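You operate a simulated robot arm through the tools that you are given. There is no shell and no other tool.

You run a simulated robot arm. Do the job below in one go: nothing can be reset, and whatever is moved stays where it is left.

JOB
Beat the ball on the fibre block with the grey mallet till it turns pale, then squeeze it.
Fine: use the squeezer, lever up again, the ball stays in the squeezer's cup; mallet back; leave the other mallet and balls. Set down upright: what you pick out.

Only the result counts: the job must be done as asked and must still hold three seconds after the hand-in. Knocking over, shifting, dropping, spilling or breaking anything else fails it.

ROBOT AND FRAMES
A 6-joint arm with a three-finger gripper, fixed in place. Base frame: the origin is on the floor under the middle of its stand, x ahead of it, y to its left, z up; the work surface is at about z = 0.745. Lengths are in m, angles in degrees, forces in N, time in s.
It reaches about 1.213 m from its shoulder. Its first joint turns from -166.0 to 166.0 degrees. Payload 4.89 kg.
The tool frame sits at the grasp point between the pads (the TCP): z along the fingers, y along the line on which they close. The tips reach 0.03 m beyond it. The gripper opens to 0.164 m; its body begins 0.125 m behind the TCP.
Orientation is that of the tool frame in the base frame, as a unit quaternion [w, x, y, z]. With the fingers straight down and closing along the base's y, the tool's x points along the base's -x, its y along +y and its z along -z.

CONTROLS
- The arm moves only by the tool send_rows. Its argument "plan" is a list of rows, each a list of 7 numbers: the shift along the tool's x, y, z in m, then the turn, a rotation vector about the tool's x, y, z in degrees, then the finger opening in m, from 0 to 0.164. In form: [[dx, dy, dz, wx, wy, wz, fingers], ...]. A call has 1 to 20 rows; each row is the pose to reach, as a shift and turn from the pose commanded when the call began, along the tool's axes at that moment. A row lasts 0.2 s, in which the tool goes at most 0.05 m and 8.6 degrees; a call with a longer step from one row to the next is refused whole, and so is a gripper value outside its range. A pose out of reach is approached as far as the arm can. The call stops where the force on the tool passes 40 N (or 10 N more than at its start, if that is more) or the arm is blocked; 0.2 s more then pass. Each finger travels about 0.108 m/s and halts on what it meets, pressing with about 40 N; the grip force reading is that of the motor and also rises with nothing between the fingers. The clock runs only during rows and for 0.2 s after the last one: add rows that repeat a pose to give the fingers time. It gives the time, the measured TCP pose, the force on the tool (base axes), the opening and the grip force at its end, in the units of the frame above (readings bear some noise), with the torque about the TCP (base axes, N m) and any sound that the robot's microphone picked up, and new pictures: "views" is both (left out), scene, wrist or none.
- Cameras (640 x 400 px; columns grow to the right, rows downward): "scene" is fixed at [0.2204, -0.6376, 1.3727]; the picture's right is [0.88, -0.47, 0.00], its down [-0.09, -0.16, -0.98] and it looks along [0.46, 0.87, -0.18] (base axes); focal length 371 px, centre (320, 200). "wrist" rides on the gripper at [0.076, -0.002, -0.152] in the tool frame; the picture's right is [0.02, 1.00, 0.00], its down [-0.88, 0.02, -0.47] and it looks along [-0.47, 0.01, 0.88] (tool axes); focal length 247 px, centre (320, 200). There is no depth. A picture from a camera that has moved, and an enlarged one, comes with that camera's place and axes in the base frame and with its lens. The place of the scene camera against the robot may be out by one fixed shift of up to 0.025 m in any direction.
- raise_lower(by): moves the trunk up (or, below 0, down) by that many m; the arm rides with it, the base frame stays. It gives what a move gives, with no picture.
- inspect(camera, box): a new picture of the part [left, top, right, bottom] of that camera's present view, enlarged. The clock stands still meanwhile.
- hand_in(): hands the job in; it is judged then, once.

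Places have to be worked out from the pictures, the camera data and where the tool is seen. Open the gripper and draw the arm clear of the work before you hand the job in, unless the task says otherwise.

The tools are called as a command line: name --pt "numbers of a row" for each row, then --argument value for the rest, lists and objects as JSON in quotes. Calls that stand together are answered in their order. send_rows: Moves the arm, as the interface text tells. Its arguments: {"type":"object","properties":{"plan":{"type":"array"},"views":{"type":"string","enum":["both","scene","wrist","none"]}},"required":["plan"]} The other tools are called the same way: raise_lower (by) moves the trunk up or down; inspect (camera, box) takes an enlarged picture of a part of a camera's view; hand_in () hands the job in.

At the start:

```text
time_s: 0.0
tcp_pos: [0.5765, -0.0316, 1.3009]
ee_rot: [0.0, 0.0, 1.0, 0.0]
force: [-0.2, -0.9, 0.0]
wrist_torque: [0.04, 0.02, 0.01]
width: 0.1643
gripper_force: 0.1
trunk travel left (down, up): [-0.125, 0.265]
```

scene: 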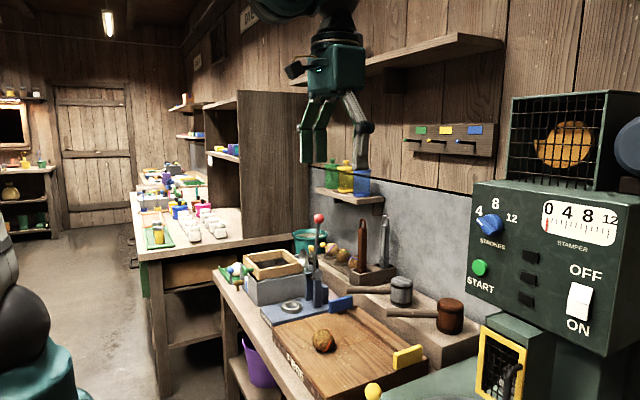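
wrist: 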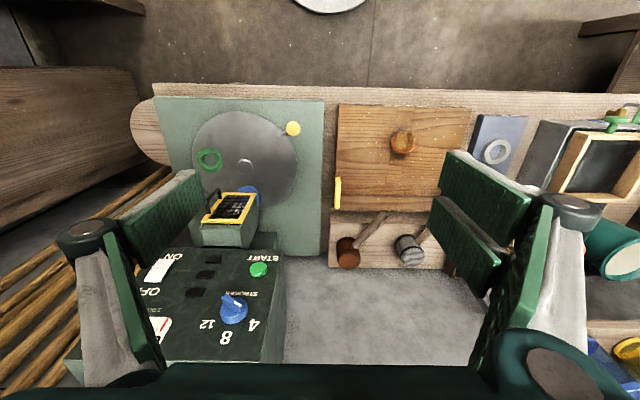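

I start by enlarging both views to identify the block, ball, mallets and squeezer.

inspect --camera "scene" --box '[200, 200, 480, 400]'

inspect --camera "wrist" --box '[300, 80, 640, 300]'

inspect --camera "scene" --box '[320, 240, 480, 400]'

inspect --camera "scene" --box '[220, 200, 380, 320]'

```text
2.00 times, centred on (340, 300) of scene
camera zoom: at [0.2204, -0.6376, 1.3727], right [0.88, -0.47, 0.0], down [-0.09, -0.16, -0.98], along [0.46, 0.87, -0.18], focal length 742 px, centre (280, 0)
```

zoom: 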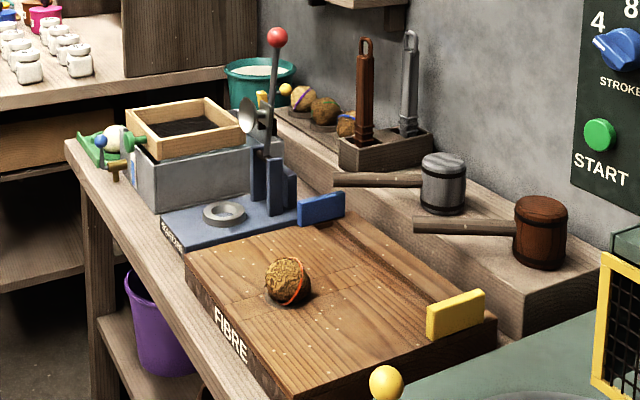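

```text
1.82 times, centred on (470, 190) of wrist
camera zoom: at [0.5004, -0.0336, 1.4543], right [-0.02, 1.0, 0.0], down [0.88, 0.02, 0.47], along [0.47, 0.01, -0.88], focal length 449 px, centre (47, 218)
```

zoom: 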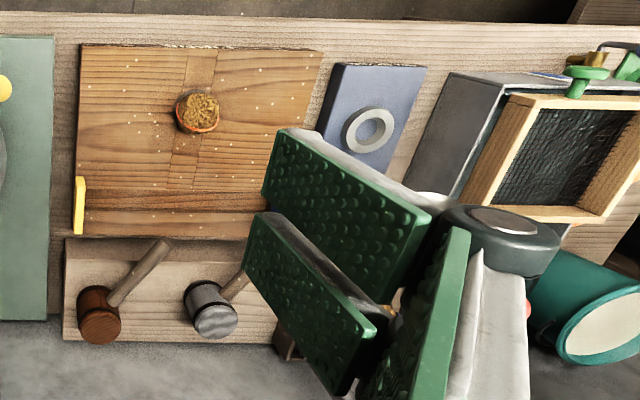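

```text
2.50 times, centred on (400, 320) of scene
camera zoom: at [0.2204, -0.6376, 1.3727], right [0.88, -0.47, 0.0], down [-0.09, -0.16, -0.98], along [0.46, 0.87, -0.18], focal length 928 px, centre (120, -100)
```

zoom: 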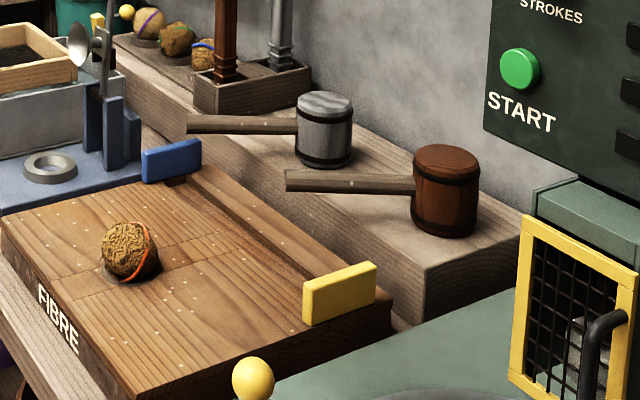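

```text
3.33 times, centred on (300, 260) of scene
camera zoom: at [0.2204, -0.6376, 1.3727], right [0.88, -0.47, 0.0], down [-0.09, -0.16, -0.98], along [0.46, 0.87, -0.18], focal length 1237 px, centre (387, 0)
```

zoom: 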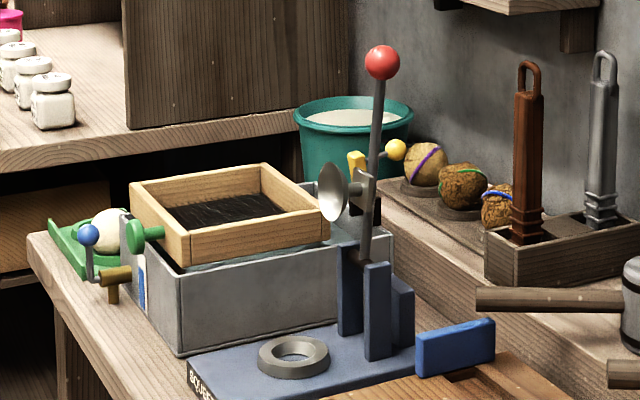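

The grey mallet's head is roughly at (1.0, 0.26, 0.88), with its handle pointing toward -x/+y. The ball is at about (0.66, 0.17, 0.83). I move to a closer, elevated pose to look at the mallet shelf and block.

send_rows --pt "-0.02 0.025 0.015 0 0 0 0.164" --pt "-0.04 0.05 0.03 0 0 0 0.164" --pt "-0.06 0.075 0.045 0 0 0 0.164" --pt "-0.08 0.1 0.06 0 0 0 0.164" --pt "-0.1 0.125 0.075 0 0 0 0.164" --pt "-0.12 0.15 0.09 0 0 0 0.164" --pt "-0.14 0.175 0.1 0 0 0 0.164" --pt "-0.16 0.2 0.1 0 0 0 0.164" --pt "-0.18 0.225 0.1 0 0 0 0.164" --pt "-0.2 0.25 0.1 0 0 0 0.164"

```text
time_s: 2.2
tcp_pos: [0.7757, 0.2173, 1.2019]
ee_rot: [0.001, 0.0, 1.0, 0.0]
force: [-0.7, -0.7, 1.0]
wrist_torque: [0.11, -0.2, 0.01]
width: 0.164
gripper_force: 0.0
trunk travel left (down, up): [-0.125, 0.265]
camera wrist: at [0.6996, 0.2166, 1.3561], right [-0.02, 1.0, 0.0], down [0.88, 0.02, 0.47], along [0.47, 0.01, -0.88], focal length 247 px, centre (320, 200)
```

scene: 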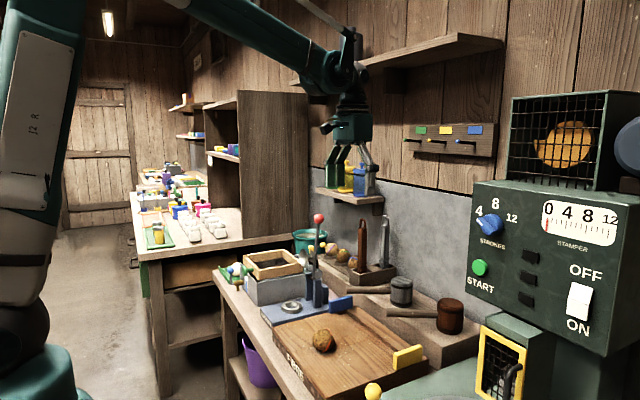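
wrist: 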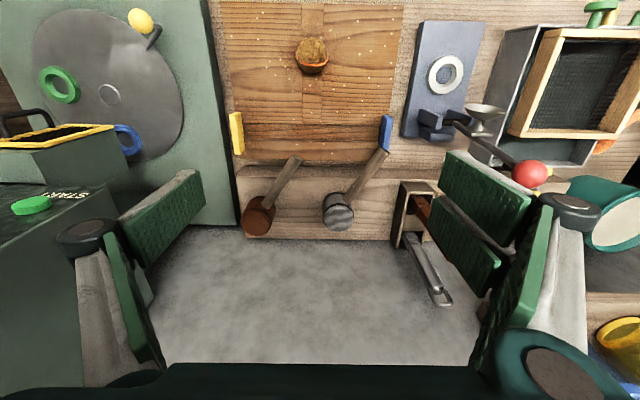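

The view now includes mallets, block and squeezer. I enlarge the relevant pieces to measure positions.

inspect --camera "wrist" --box '[220, 100, 420, 250]'

inspect --camera "wrist" --box '[380, 10, 560, 200]'

inspect --camera "scene" --box '[330, 260, 480, 360]'

inspect --camera "scene" --box '[250, 200, 370, 340]'

```text
2.67 times, centred on (320, 175) of wrist
camera zoom: at [0.6996, 0.2166, 1.3561], right [-0.02, 1.0, 0.0], down [0.88, 0.02, 0.47], along [0.47, 0.01, -0.88], focal length 659 px, centre (320, 267)
```

zoom: 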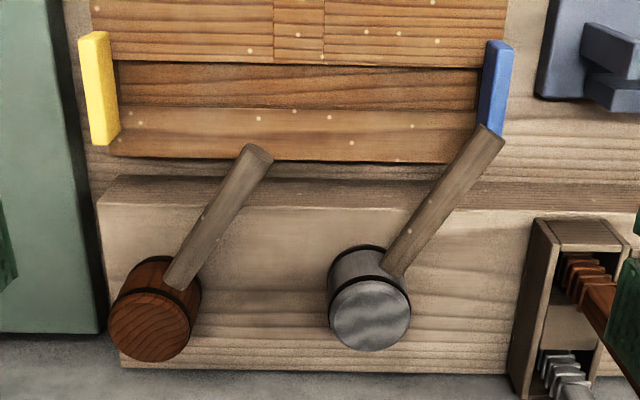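

```text
2.11 times, centred on (470, 105) of wrist
camera zoom: at [0.6996, 0.2166, 1.3561], right [-0.02, 1.0, 0.0], down [0.88, 0.02, 0.47], along [0.47, 0.01, -0.88], focal length 520 px, centre (4, 400)
```

zoom: 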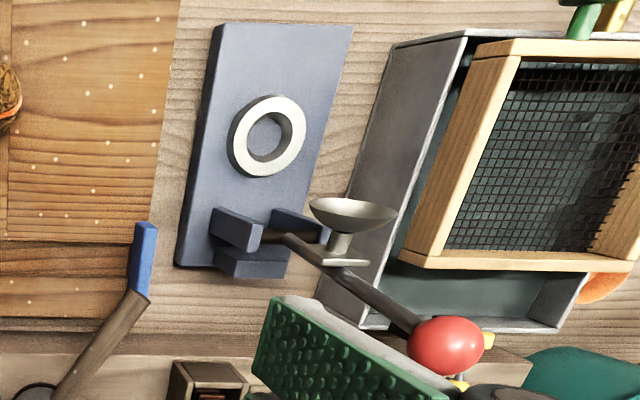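

```text
4.00 times, centred on (405, 310) of scene
camera zoom: at [0.2204, -0.6376, 1.3727], right [0.88, -0.47, 0.0], down [-0.09, -0.16, -0.98], along [0.46, 0.87, -0.18], focal length 1484 px, centre (-20, -240)
```

zoom: 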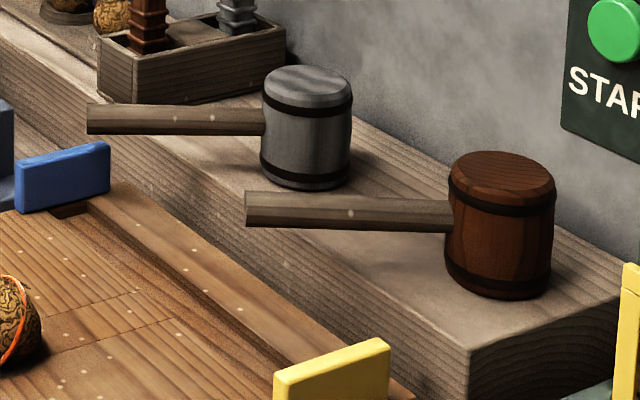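

```text
2.86 times, centred on (310, 270) of scene
camera zoom: at [0.2204, -0.6376, 1.3727], right [0.88, -0.47, 0.0], down [-0.09, -0.16, -0.98], along [0.46, 0.87, -0.18], focal length 1060 px, centre (349, 0)
```

zoom: 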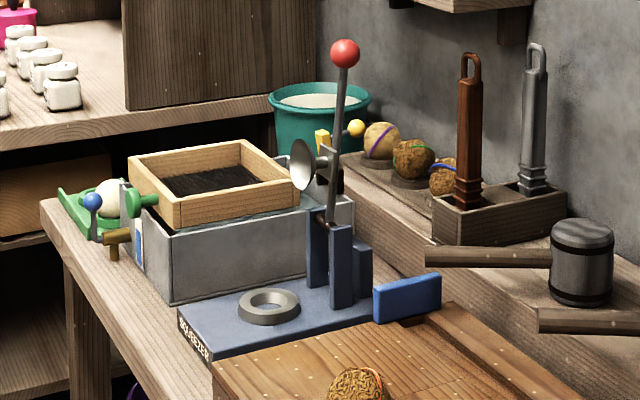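

I enlarge the gripper itself in both views to understand finger extents, before planning the handle grasp.

inspect --camera "wrist" --box '[420, 130, 640, 400]'

inspect --camera "wrist" --box '[20, 130, 240, 400]'

inspect --camera "scene" --box '[290, 80, 410, 230]'

```text
1.48 times, centred on (530, 265) of wrist
camera zoom: at [0.6996, 0.2166, 1.3561], right [-0.02, 1.0, 0.0], down [0.88, 0.02, 0.47], along [0.47, 0.01, -0.88], focal length 366 px, centre (9, 104)
```

zoom: 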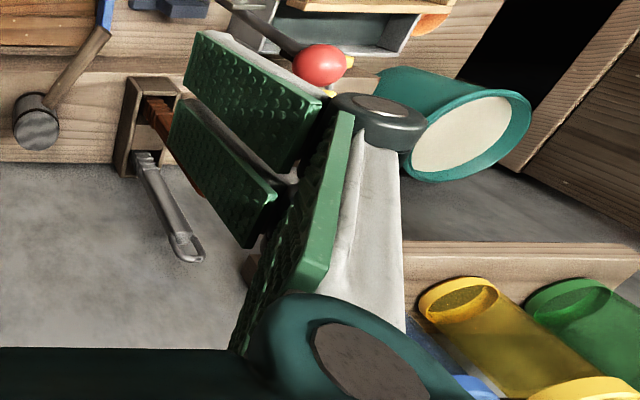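

```text
1.48 times, centred on (130, 265) of wrist
camera zoom: at [0.6996, 0.2166, 1.3561], right [-0.02, 1.0, 0.0], down [0.88, 0.02, 0.47], along [0.47, 0.01, -0.88], focal length 366 px, centre (602, 104)
```

zoom: 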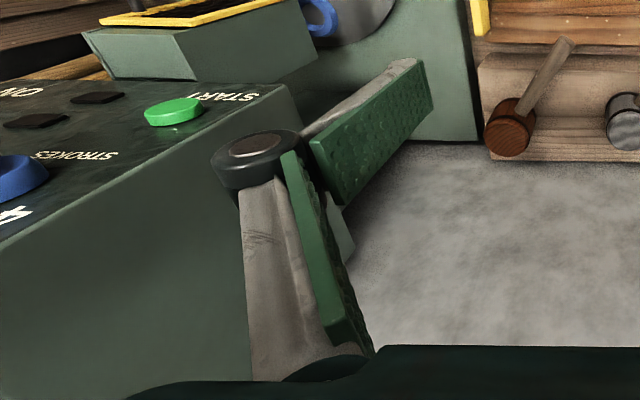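

```text
2.67 times, centred on (350, 155) of scene
camera zoom: at [0.2204, -0.6376, 1.3727], right [0.88, -0.47, 0.0], down [-0.09, -0.16, -0.98], along [0.46, 0.87, -0.18], focal length 989 px, centre (240, 320)
```

zoom: 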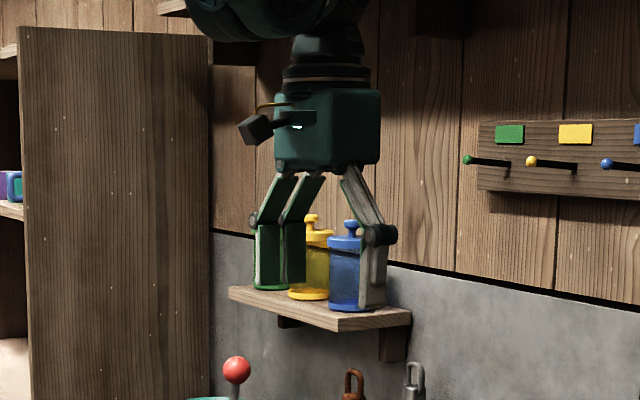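

The gripper has two fingers on its +y side and one on its -y side. I descend somewhat nearer to the mallet for a second baseline and better measurement.

send_rows --pt "-0.005 0.016 0.03 0 0 0 0.164" --pt "-0.01 0.032 0.06 0 0 0 0.164" --pt "-0.015 0.048 0.09 0 0 0 0.164" --pt "-0.02 0.064 0.12 0 0 0 0.164" --pt "-0.025 0.08 0.15 0 0 0 0.164" --pt "-0.025 0.08 0.15 0 0 0 0.164"

inspect --camera "wrist" --box '[230, 80, 430, 240]'

inspect --camera "wrist" --box '[360, 0, 560, 160]'

```text
time_s: 3.6
tcp_pos: [0.8012, 0.2964, 1.0509]
ee_rot: [0.0, 0.0, 1.0, 0.0]
force: [0.9, 0.0, 0.1]
wrist_torque: [0.01, 0.05, 0.0]
width: 0.1639
gripper_force: 0.1
trunk travel left (down, up): [-0.125, 0.265]
camera wrist: at [0.7246, 0.2959, 1.2047], right [-0.02, 1.0, 0.0], down [0.88, 0.02, 0.47], along [0.47, 0.01, -0.88], focal length 247 px, centre (320, 200)
```

scene: 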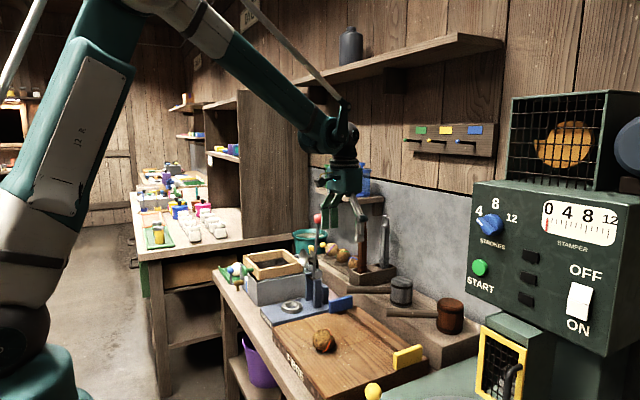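
wrist: 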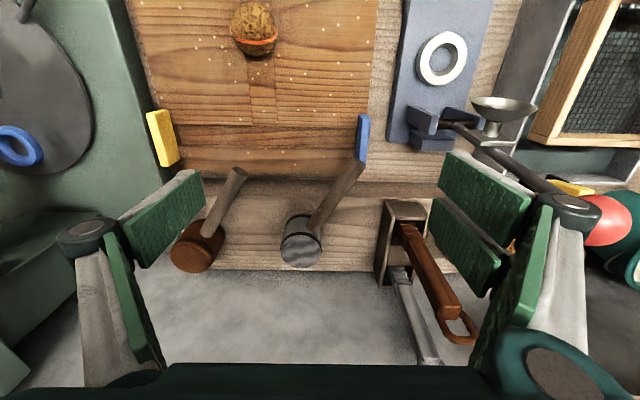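

```text
2.50 times, centred on (330, 160) of wrist
camera zoom: at [0.7246, 0.2959, 1.2047], right [-0.02, 1.0, 0.0], down [0.88, 0.02, 0.47], along [0.47, 0.01, -0.88], focal length 617 px, centre (295, 300)
```

zoom: 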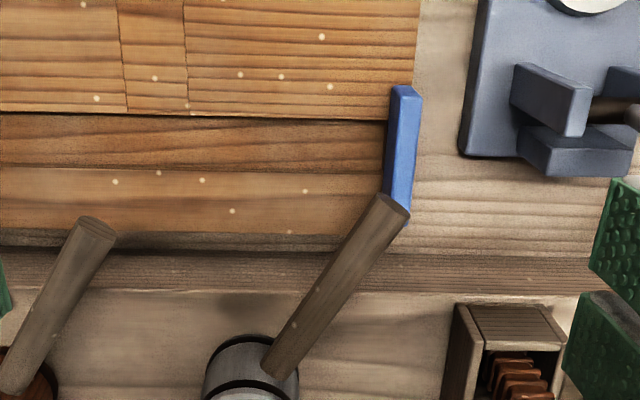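

```text
2.50 times, centred on (460, 80) of wrist
camera zoom: at [0.7246, 0.2959, 1.2047], right [-0.02, 1.0, 0.0], down [0.88, 0.02, 0.47], along [0.47, 0.01, -0.88], focal length 617 px, centre (-30, 500)
```

zoom: 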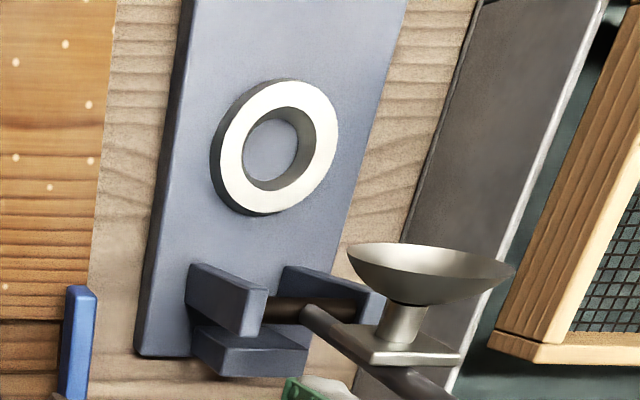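

I shift sideways at the same height to get a wide stereo baseline on the mallet, ball and squeezer.

send_rows --pt "0 -0.04 0 0 0 0 0.164" --pt "0 -0.08 0 0 0 0 0.164" --pt "0 -0.12 0 0 0 0 0.164" --pt "0 -0.16 0 0 0 0 0.164" --pt "0 -0.16 0 0 0 0 0.164" --views "wrist"

inspect --camera "wrist" --box '[320, 100, 480, 280]'

inspect --camera "wrist" --box '[300, 0, 460, 100]'

inspect --camera "wrist" --box '[480, 0, 640, 160]'

```text
time_s: 4.8
tcp_pos: [0.8017, 0.1363, 1.0496]
ee_rot: [0.0, 0.0, 1.0, -0.001]
force: [0.2, 0.2, 0.6]
wrist_torque: [-0.02, -0.01, 0.0]
width: 0.1639
gripper_force: 0.1
trunk travel left (down, up): [-0.125, 0.265]
camera wrist: at [0.7249, 0.1353, 1.2027], right [-0.02, 1.0, 0.0], down [0.88, 0.02, 0.47], along [0.47, 0.01, -0.88], focal length 247 px, centre (320, 200)
```

wrist: 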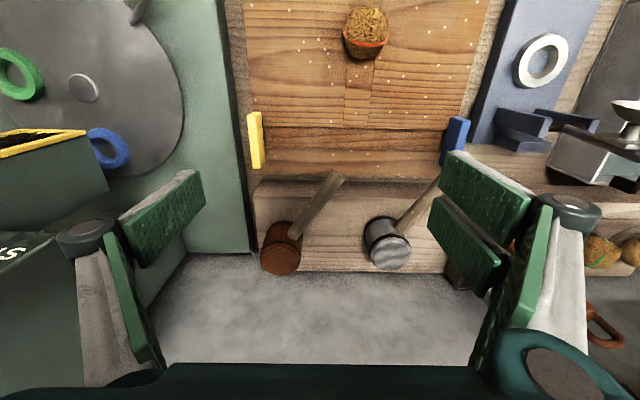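

```text
2.22 times, centred on (400, 190) of wrist
camera zoom: at [0.7249, 0.1353, 1.2027], right [-0.02, 1.0, 0.0], down [0.88, 0.02, 0.47], along [0.47, 0.01, -0.88], focal length 549 px, centre (142, 222)
```

zoom: 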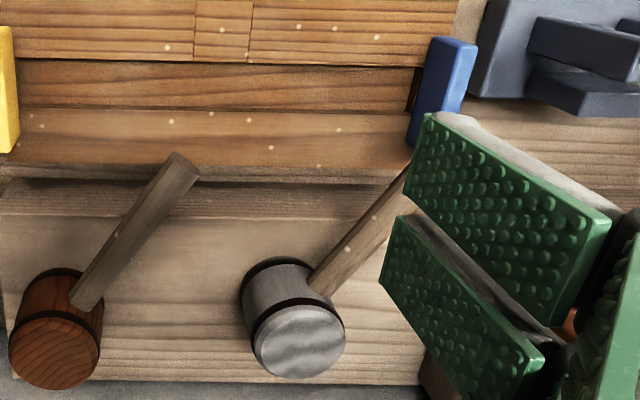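

```text
4.00 times, centred on (380, 50) of wrist
camera zoom: at [0.7249, 0.1353, 1.2027], right [-0.02, 1.0, 0.0], down [0.88, 0.02, 0.47], along [0.47, 0.01, -0.88], focal length 988 px, centre (80, 800)
```

zoom: 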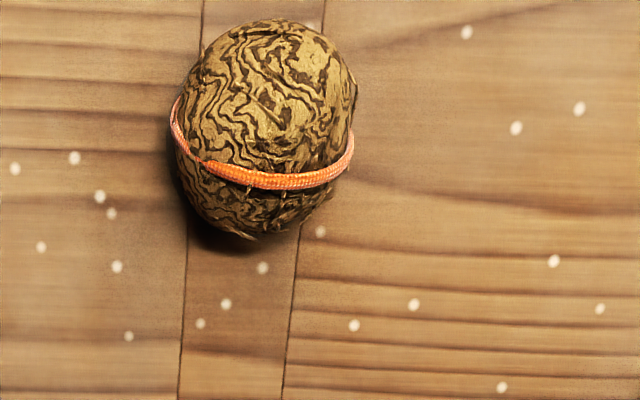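

```text
2.50 times, centred on (560, 80) of wrist
camera zoom: at [0.7249, 0.1353, 1.2027], right [-0.02, 1.0, 0.0], down [0.88, 0.02, 0.47], along [0.47, 0.01, -0.88], focal length 617 px, centre (-280, 500)
```

zoom: 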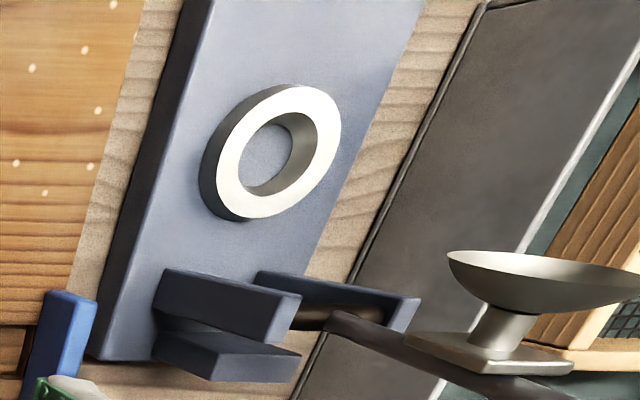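

Triangulation: the grey mallet head axis is near (1.013, 0.269) with top z≈0.857, and the handle axis is at z≈0.812 running at about 147° to its end at (0.864, 0.368). I go above the handle with the tool yawed to align, and look again.

send_rows --pt "-0.016 0.0235 0.005 0 0 4.2 0.15" --pt "-0.032 0.047 0.01 0 0 8.4 0.14" --pt "-0.048 0.0705 0.015 0 0 12.6 0.13" --pt "-0.064 0.094 0.02 0 0 16.8 0.12" --pt "-0.08 0.1175 0.03 0 0 21 0.11" --pt "-0.096 0.141 0.04 0 0 25.2 0.1" --pt "-0.112 0.1645 0.05 0 0 29.4 0.1" --pt "-0.128 0.188 0.06 0 0 33.4 0.1" --pt "-0.128 0.188 0.07 0 0 33.4 0.1" --pt "-0.128 0.188 0.07 0 0 33.4 0.1"

inspect --camera "wrist" --box '[220, 100, 420, 260]'

```text
time_s: 7.0
tcp_pos: [0.9299, 0.3269, 0.9784]
ee_rot: [0.0, 0.288, 0.958, -0.001]
force: [0.7, 0.6, 0.2]
wrist_torque: [-0.03, 0.05, 0.02]
width: 0.1003
gripper_force: 0.0
trunk travel left (down, up): [-0.125, 0.265]
camera wrist: at [0.8649, 0.367, 1.1329], right [0.53, 0.85, 0.0], down [0.75, -0.47, 0.47], along [0.4, -0.25, -0.88], focal length 247 px, centre (320, 200)
```

scene: 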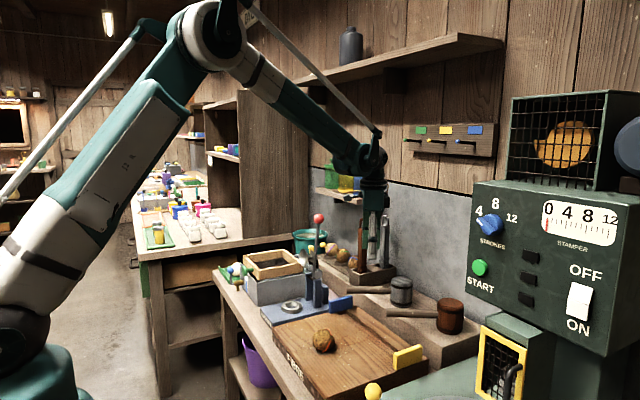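
wrist: 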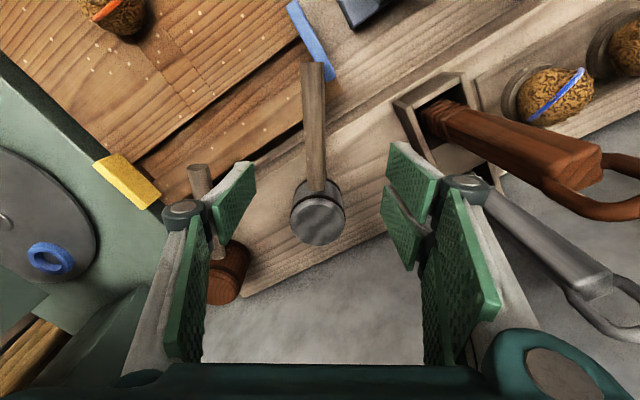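

```text
2.50 times, centred on (320, 180) of wrist
camera zoom: at [0.8649, 0.367, 1.1329], right [0.53, 0.85, 0.0], down [0.75, -0.47, 0.47], along [0.4, -0.25, -0.88], focal length 617 px, centre (320, 250)
```

zoom: 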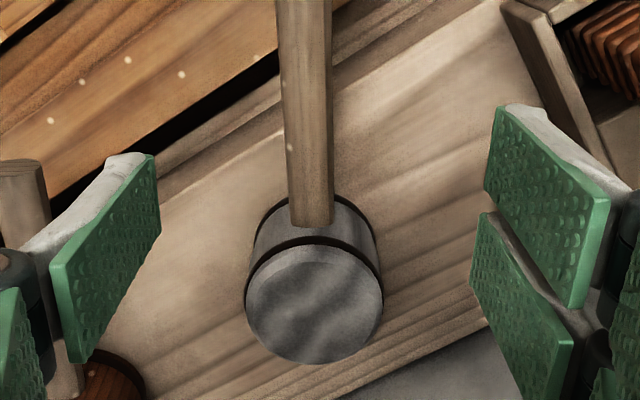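

The handle is nearly aligned (2.9° off, about 5 mm to the side). I correct this, shift 12 mm toward the head, and descend to the handle with fingers open at 0.10.

send_rows --pt "-0.012 -0.0053 0.0 0 0 -2.9 0.1" --pt "-0.012 -0.0053 0.03 0 0 -2.9 0.1" --pt "-0.012 -0.0053 0.06 0 0 -2.9 0.1" --pt "-0.012 -0.0053 0.09 0 0 -2.9 0.1" --pt "-0.012 -0.0053 0.115 0 0 -2.9 0.1" --pt "-0.012 -0.0053 0.13 0 0 -2.9 0.1"

inspect --camera "wrist" --box '[200, 80, 440, 280]'

inspect --camera "scene" --box '[320, 200, 460, 340]'

```text
time_s: 8.4
tcp_pos: [0.9387, 0.3154, 0.8511]
ee_rot: [0.0, 0.263, 0.965, 0.0]
force: [-0.4, 0.1, 0.9]
wrist_torque: [0.03, -0.12, 0.0]
width: 0.1002
gripper_force: 0.0
trunk travel left (down, up): [-0.125, 0.265]
camera wrist: at [0.8705, 0.3514, 1.0045], right [0.49, 0.87, 0.0], down [0.77, -0.43, 0.47], along [0.41, -0.23, -0.88], focal length 247 px, centre (320, 200)
```

scene: 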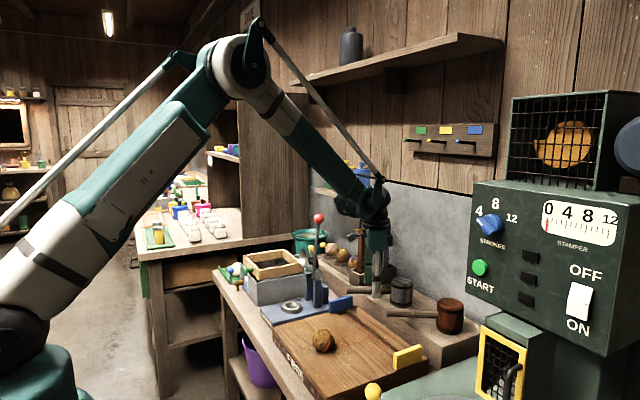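
wrist: 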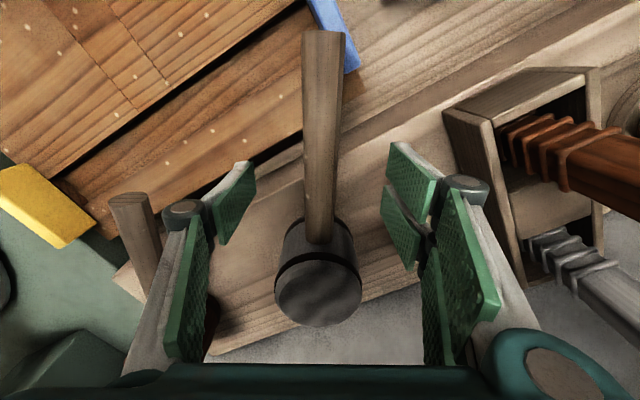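

```text
2.00 times, centred on (320, 180) of wrist
camera zoom: at [0.8705, 0.3514, 1.0045], right [0.49, 0.87, 0.0], down [0.77, -0.43, 0.47], along [0.41, -0.23, -0.88], focal length 494 px, centre (320, 240)
```

zoom: 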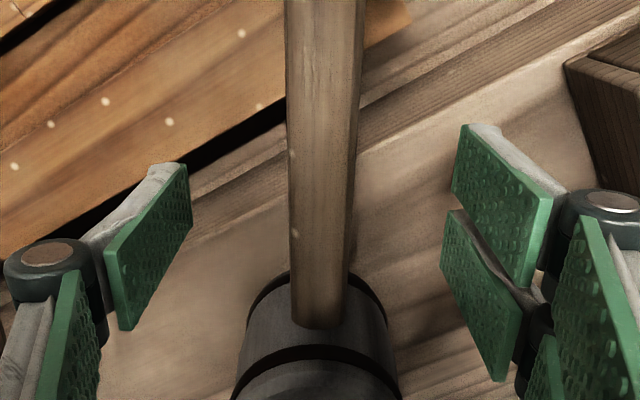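

```text
2.86 times, centred on (390, 270) of scene
camera zoom: at [0.2204, -0.6376, 1.3727], right [0.88, -0.47, 0.0], down [-0.09, -0.16, -0.98], along [0.46, 0.87, -0.18], focal length 1060 px, centre (120, 0)
```

zoom: 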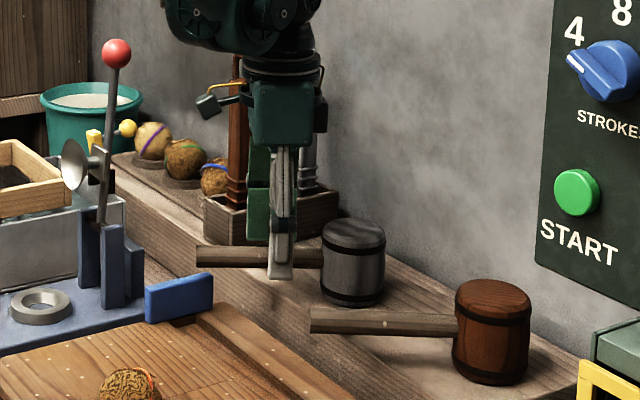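

Alignment now looks centred on the handle. I lower the last 35 mm to z≈0.816 and close the fingers on it.

send_rows --pt "0 0 0.015 0 0 0 0.1" --pt "0 0 0.028 0 0 0 0.1" --pt "0 0 0.035 0 0 0 0.1" --pt "0 0 0.035 0 0 0 0.08" --pt "0 0 0.035 0 0 0 0.05" --pt "0 0 0.035 0 0 0 0.03" --pt "0 0 0.035 0 0 0 0.01" --pt "0 0 0.035 0 0 0 0.0" --pt "0 0 0.035 0 0 0 0.0"

inspect --camera "scene" --box '[320, 200, 460, 340]'

```text
time_s: 10.4
tcp_pos: [0.9378, 0.3165, 0.8165]
ee_rot: [0.001, 0.263, 0.965, 0.0]
force: [-1.2, -1.2, 0.1]
wrist_torque: [0.02, 0.05, -0.13]
width: 0.0223
gripper_force: 40.9
trunk travel left (down, up): [-0.125, 0.265]
camera wrist: at [0.8706, 0.3524, 0.9699], right [0.49, 0.87, 0.0], down [0.77, -0.43, 0.47], along [0.41, -0.23, -0.88], focal length 247 px, centre (320, 200)
```

scene: 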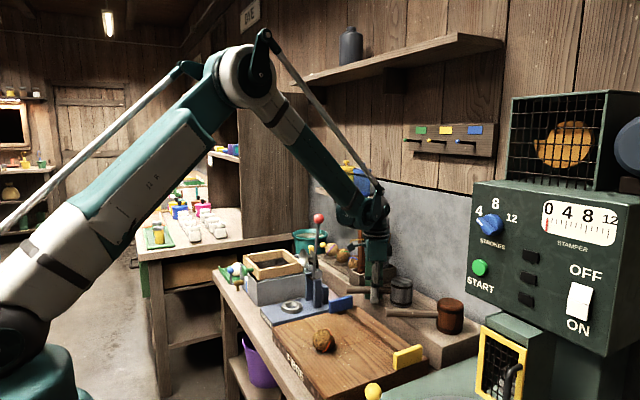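
wrist: 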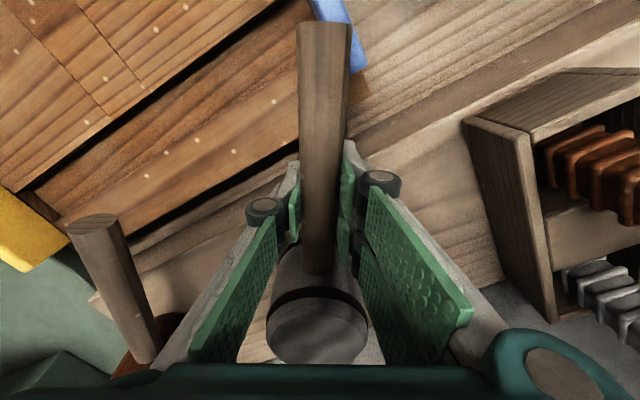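

```text
2.86 times, centred on (390, 270) of scene
camera zoom: at [0.2204, -0.6376, 1.3727], right [0.88, -0.47, 0.0], down [-0.09, -0.16, -0.98], along [0.46, 0.87, -0.18], focal length 1060 px, centre (120, 0)
```

zoom: 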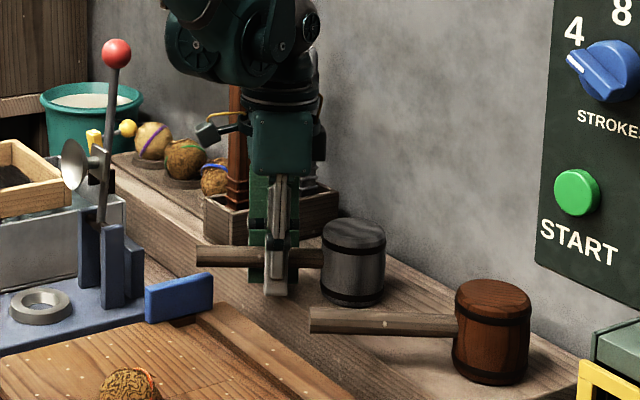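

Grip is firm (width 0.022, 41 N). I lift straight up 0.10 m and check the load and whether the head sags.

send_rows --pt "0 0 -0.01 0 0 0 0.0" --pt "0 0 -0.025 0 0 0 0.0" --pt "0 0 -0.045 0 0 0 0.0" --pt "0 0 -0.07 0 0 0 0.0" --pt "0 0 -0.1 0 0 0 0.0" --pt "0 0 -0.1 0 0 0 0.0"

inspect --camera "scene" --box '[320, 180, 460, 320]'

```text
time_s: 11.8
tcp_pos: [0.939, 0.3171, 0.9155]
ee_rot: [0.0, 0.264, 0.965, 0.0]
force: [0.3, -0.3, -3.3]
wrist_torque: [0.11, 0.21, 0.02]
width: 0.0223
gripper_force: 39.7
trunk travel left (down, up): [-0.125, 0.265]
camera wrist: at [0.8716, 0.354, 1.0686], right [0.49, 0.87, 0.0], down [0.77, -0.43, 0.47], along [0.41, -0.23, -0.88], focal length 247 px, centre (320, 200)
```

scene: 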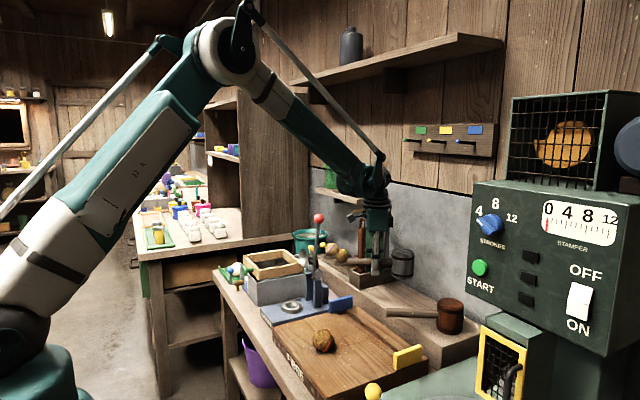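
wrist: 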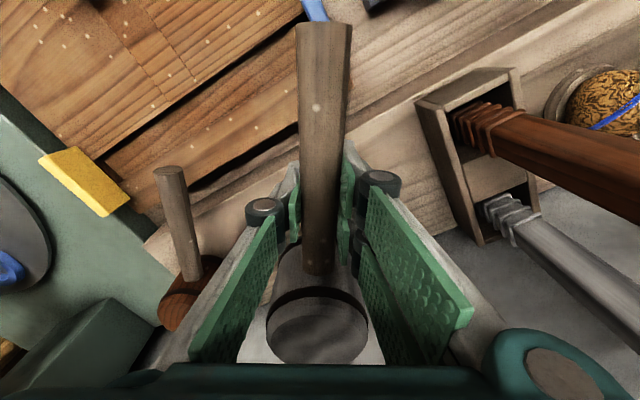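

```text
2.86 times, centred on (390, 250) of scene
camera zoom: at [0.2204, -0.6376, 1.3727], right [0.88, -0.47, 0.0], down [-0.09, -0.16, -0.98], along [0.46, 0.87, -0.18], focal length 1060 px, centre (120, 57)
```

zoom: 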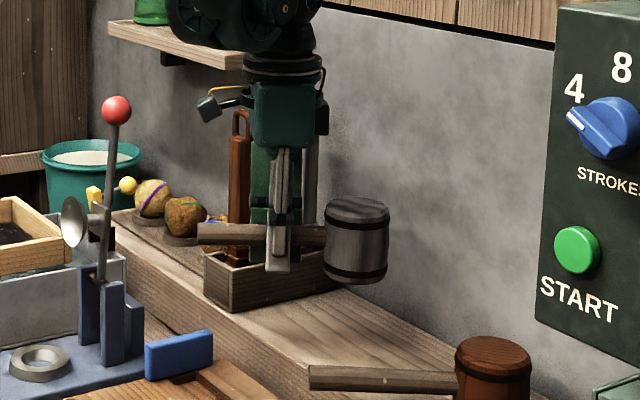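

The mallet (≈3.3 N) hangs steadily without sag. I carry it up and toward the block to a viewing point beside the ball to refine the ball's position.

send_rows --pt "0.01 -0.005 -0.03 0 0 0 0.0" --pt "0.03 -0.02 -0.06 0 0 0 0.0" --pt "0.06 -0.04 -0.084 0 0 0 0.0" --pt "0.09 -0.062 -0.084 0 0 0 0.0" --pt "0.122 -0.085 -0.084 0 0 0 0.0" --pt "0.153 -0.108 -0.084 0 0 0 0.0" --pt "0.153 -0.108 -0.084 0 0 0 0.0"

inspect --camera "wrist" --box '[160, 60, 320, 160]'

inspect --camera "wrist" --box '[340, 0, 640, 200]'

```text
time_s: 13.4
tcp_pos: [0.75, 0.2981, 0.9994]
ee_rot: [0.0, 0.263, 0.965, 0.0]
force: [-0.2, -0.1, -2.4]
wrist_torque: [0.17, 0.16, -0.02]
width: 0.0219
gripper_force: 40.1
trunk travel left (down, up): [-0.125, 0.265]
camera wrist: at [0.682, 0.3355, 1.1531], right [0.49, 0.87, 0.0], down [0.77, -0.43, 0.47], along [0.41, -0.23, -0.88], focal length 247 px, centre (320, 200)
```

scene: 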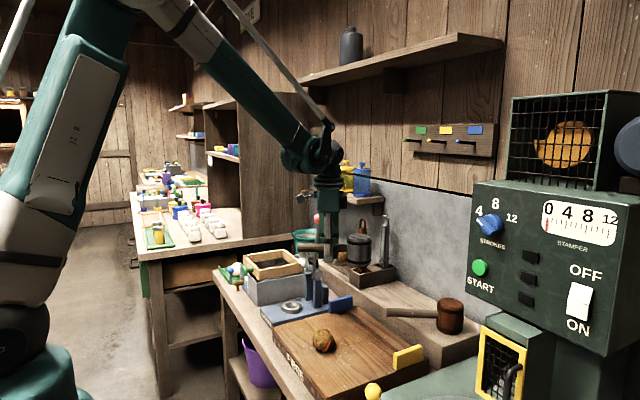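
wrist: 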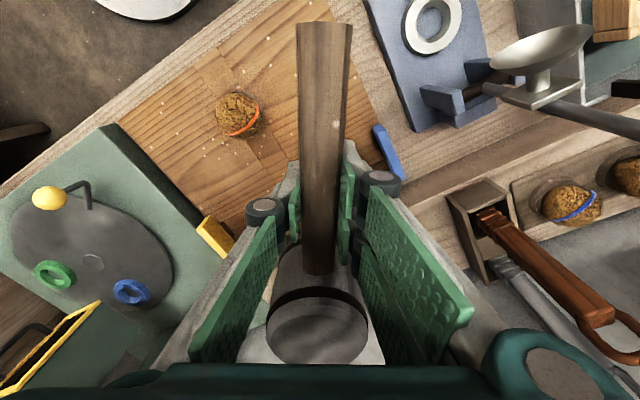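

```text
4.00 times, centred on (240, 110) of wrist
camera zoom: at [0.682, 0.3355, 1.1531], right [0.49, 0.87, 0.0], down [0.77, -0.43, 0.47], along [0.41, -0.23, -0.88], focal length 988 px, centre (640, 560)
```

zoom: 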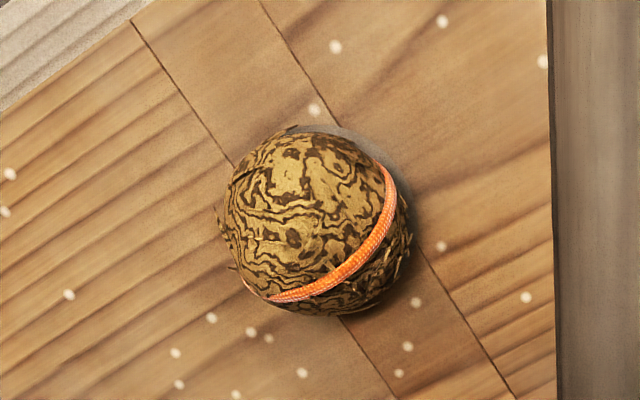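

```text
2.00 times, centred on (490, 100) of wrist
camera zoom: at [0.682, 0.3355, 1.1531], right [0.49, 0.87, 0.0], down [0.77, -0.43, 0.47], along [0.41, -0.23, -0.88], focal length 494 px, centre (-20, 400)
```

zoom: 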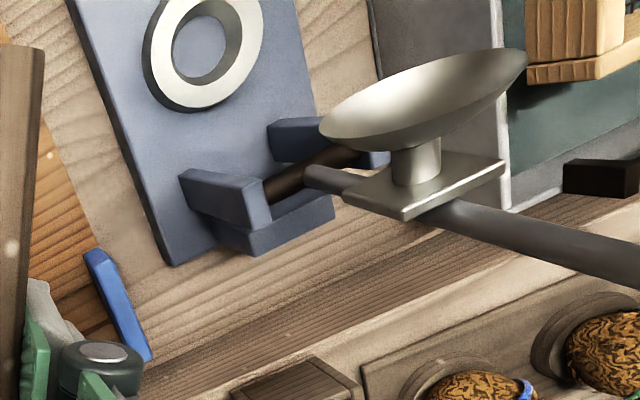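

The ball refines to about (0.678, 0.203, 0.775), with its top near 0.808. I bring the mallet head above it, with TCP at (0.601, 0.248, 0.95), and check from the scene camera.

send_rows --pt "0.02 -0.024 0.005 0 0 0 0.0" --pt "0.04 -0.048 0.01 0 0 0 0.0" --pt "0.06 -0.072 0.02 0 0 0 0.0" --pt "0.08 -0.096 0.03 0 0 0 0.0" --pt "0.1018 -0.1201 0.04 0 0 0 0.0" --pt "0.1018 -0.1201 0.05 0 0 0 0.0" --pt "0.1018 -0.1201 0.05 0 0 0 0.0"

inspect --camera "scene" --box '[250, 240, 410, 400]'

inspect --camera "wrist" --box '[200, 180, 440, 380]'

```text
time_s: 15.0
tcp_pos: [0.599, 0.248, 0.9491]
ee_rot: [0.0, 0.262, 0.965, 0.001]
force: [-0.5, 0.0, -3.7]
wrist_torque: [0.15, 0.19, 0.03]
width: 0.0222
gripper_force: 40.0
trunk travel left (down, up): [-0.125, 0.265]
camera wrist: at [0.5325, 0.2852, 1.1026], right [0.49, 0.87, 0.0], down [0.77, -0.43, 0.47], along [0.41, -0.23, -0.88], focal length 247 px, centre (320, 200)
```

scene: 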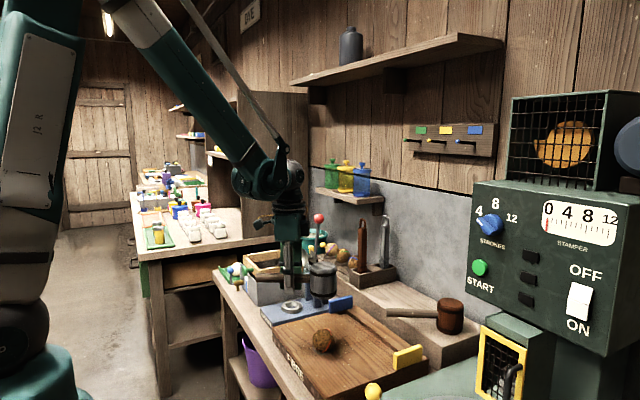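
wrist: 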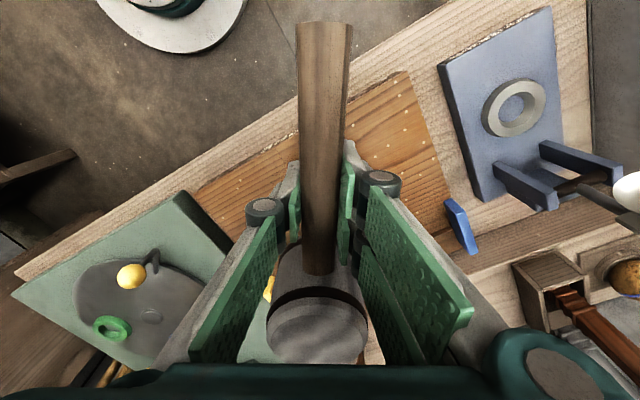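

```text
2.50 times, centred on (330, 320) of scene
camera zoom: at [0.2204, -0.6376, 1.3727], right [0.88, -0.47, 0.0], down [-0.09, -0.16, -0.98], along [0.46, 0.87, -0.18], focal length 928 px, centre (295, -100)
```

zoom: 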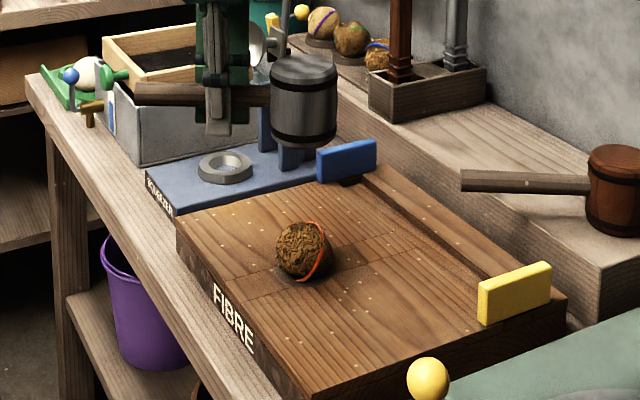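

```text
2.00 times, centred on (320, 280) of wrist
camera zoom: at [0.5325, 0.2852, 1.1026], right [0.49, 0.87, 0.0], down [0.77, -0.43, 0.47], along [0.41, -0.23, -0.88], focal length 494 px, centre (320, 40)
```

zoom: 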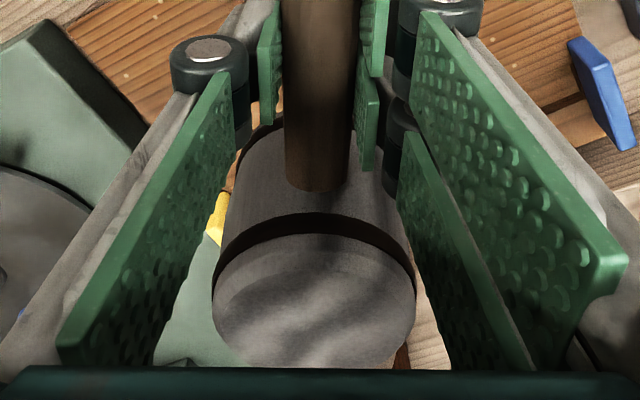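

The head lines up above the ball in the scene view (both at the same column). I make one test stroke: fast down to about contact, then back up.

send_rows --pt "0 0 0.048 0 0 0 0.0" --pt "0 0 0.096 0 0 0 0.0" --pt "0 0 0.106 0 0 0 0.0" --pt "0 0 0.06 0 0 0 0.0" --pt "0 0 0.015 0 0 0 0.0" --pt "0 0 0.0 0 0 0 0.0"

inspect --camera "scene" --box '[250, 240, 410, 400]'

```text
time_s: 16.4
tcp_pos: [0.602, 0.2469, 0.9489]
ee_rot: [0.001, 0.263, 0.965, 0.0]
force: [0.3, 0.1, -4.6]
wrist_torque: [0.11, 0.31, 0.01]
width: 0.0222
gripper_force: 40.1
trunk travel left (down, up): [-0.125, 0.265]
camera wrist: at [0.5349, 0.2842, 1.1022], right [0.49, 0.87, 0.0], down [0.77, -0.43, 0.47], along [0.41, -0.23, -0.88], focal length 247 px, centre (320, 200)
```

scene: 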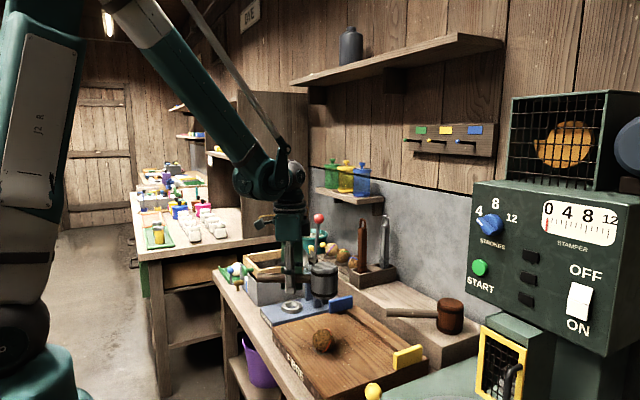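
wrist: 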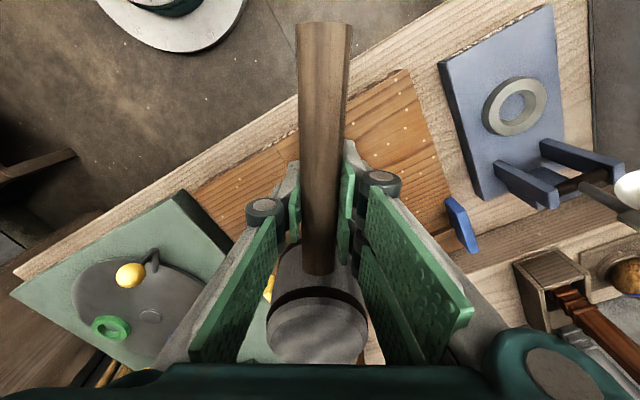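

```text
2.50 times, centred on (330, 320) of scene
camera zoom: at [0.2204, -0.6376, 1.3727], right [0.88, -0.47, 0.0], down [-0.09, -0.16, -0.98], along [0.46, 0.87, -0.18], focal length 928 px, centre (295, -100)
```

zoom: 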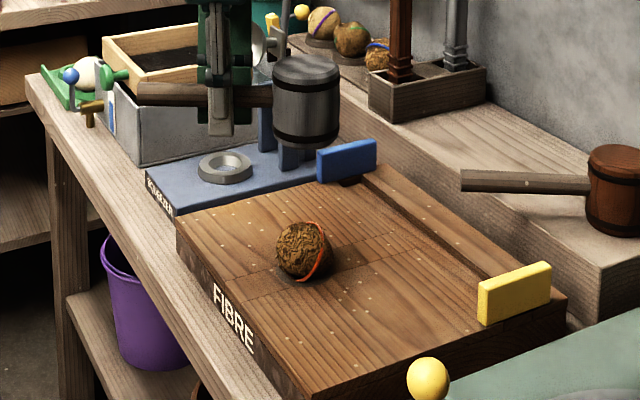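

No sound and no contact, so the stroke fell short of the ball. I lower slowly to gauge the contact height by force and by picture.

send_rows --pt "0 0 0.04 0 0 0 0.0" --pt "0 0 0.08 0 0 0 0.0" --pt "0 0 0.1 0 0 0 0.0" --pt "0 0 0.106 0 0 0 0.0" --pt "0 0 0.106 0 0 0 0.0" --views "scene"

inspect --camera "scene" --box '[270, 270, 390, 390]'

```text
time_s: 17.6
tcp_pos: [0.6017, 0.2475, 0.8422]
ee_rot: [0.0, 0.263, 0.965, 0.0]
force: [0.2, -0.1, -3.5]
wrist_torque: [0.12, 0.24, 0.02]
width: 0.0221
gripper_force: 39.6
trunk travel left (down, up): [-0.125, 0.265]
```

scene: 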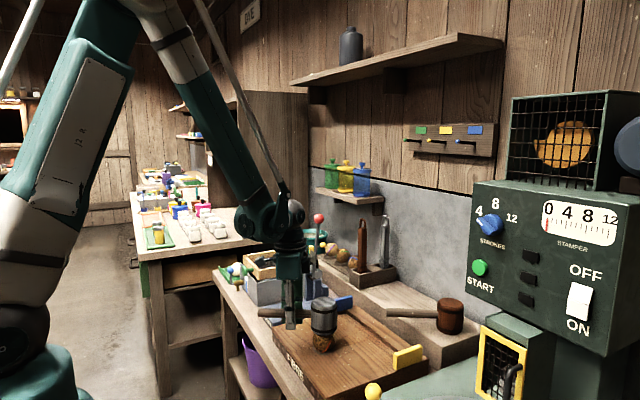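

```text
3.33 times, centred on (330, 330) of scene
camera zoom: at [0.2204, -0.6376, 1.3727], right [0.88, -0.47, 0.0], down [-0.09, -0.16, -0.98], along [0.46, 0.87, -0.18], focal length 1237 px, centre (287, -233)
```

zoom: 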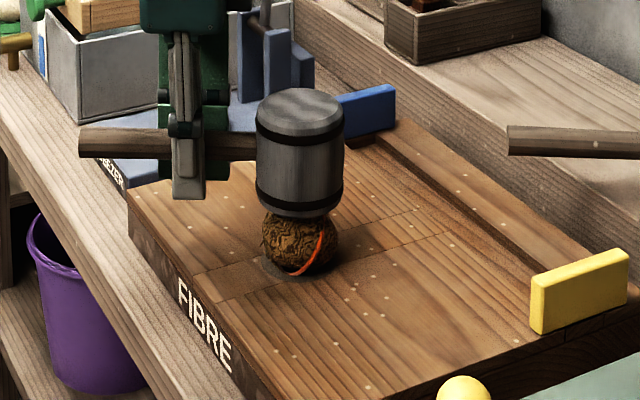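

The mallet face still sits an estimated 1–2 cm above the ball. I creep down in small steps to find contact.

send_rows --pt "0 0 0.004 0 0 0 0.0" --pt "0 0 0.008 0 0 0 0.0" --pt "0 0 0.012 0 0 0 0.0" --pt "0 0 0.012 0 0 0 0.0" --views "scene"

inspect --camera "scene" --box '[290, 290, 370, 370]'

```text
time_s: 18.6
tcp_pos: [0.6015, 0.249, 0.8331]
ee_rot: [0.0, 0.263, 0.965, -0.001]
force: [-7.7, 4.1, 14.5]
wrist_torque: [-0.6, -0.95, -0.06]
width: 0.022
gripper_force: 39.5
trunk travel left (down, up): [-0.125, 0.265]
```

scene: 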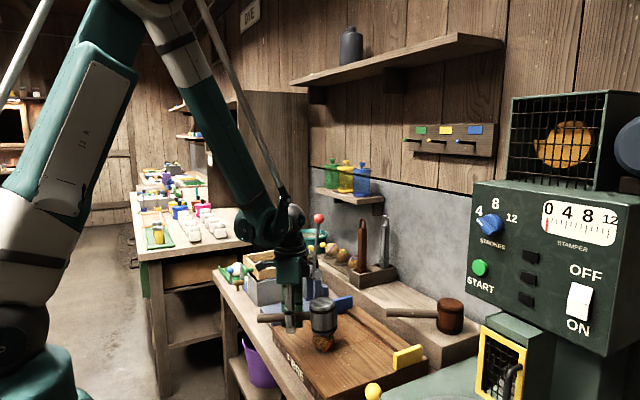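

```text
5.00 times, centred on (330, 330) of scene
camera zoom: at [0.2204, -0.6376, 1.3727], right [0.88, -0.47, 0.0], down [-0.09, -0.16, -0.98], along [0.46, 0.87, -0.18], focal length 1855 px, centre (270, -450)
```

zoom: 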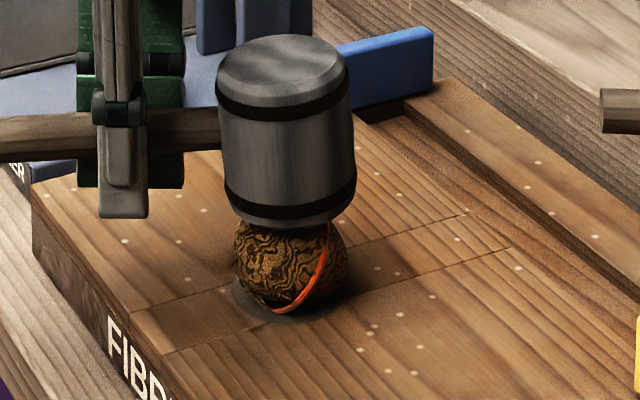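

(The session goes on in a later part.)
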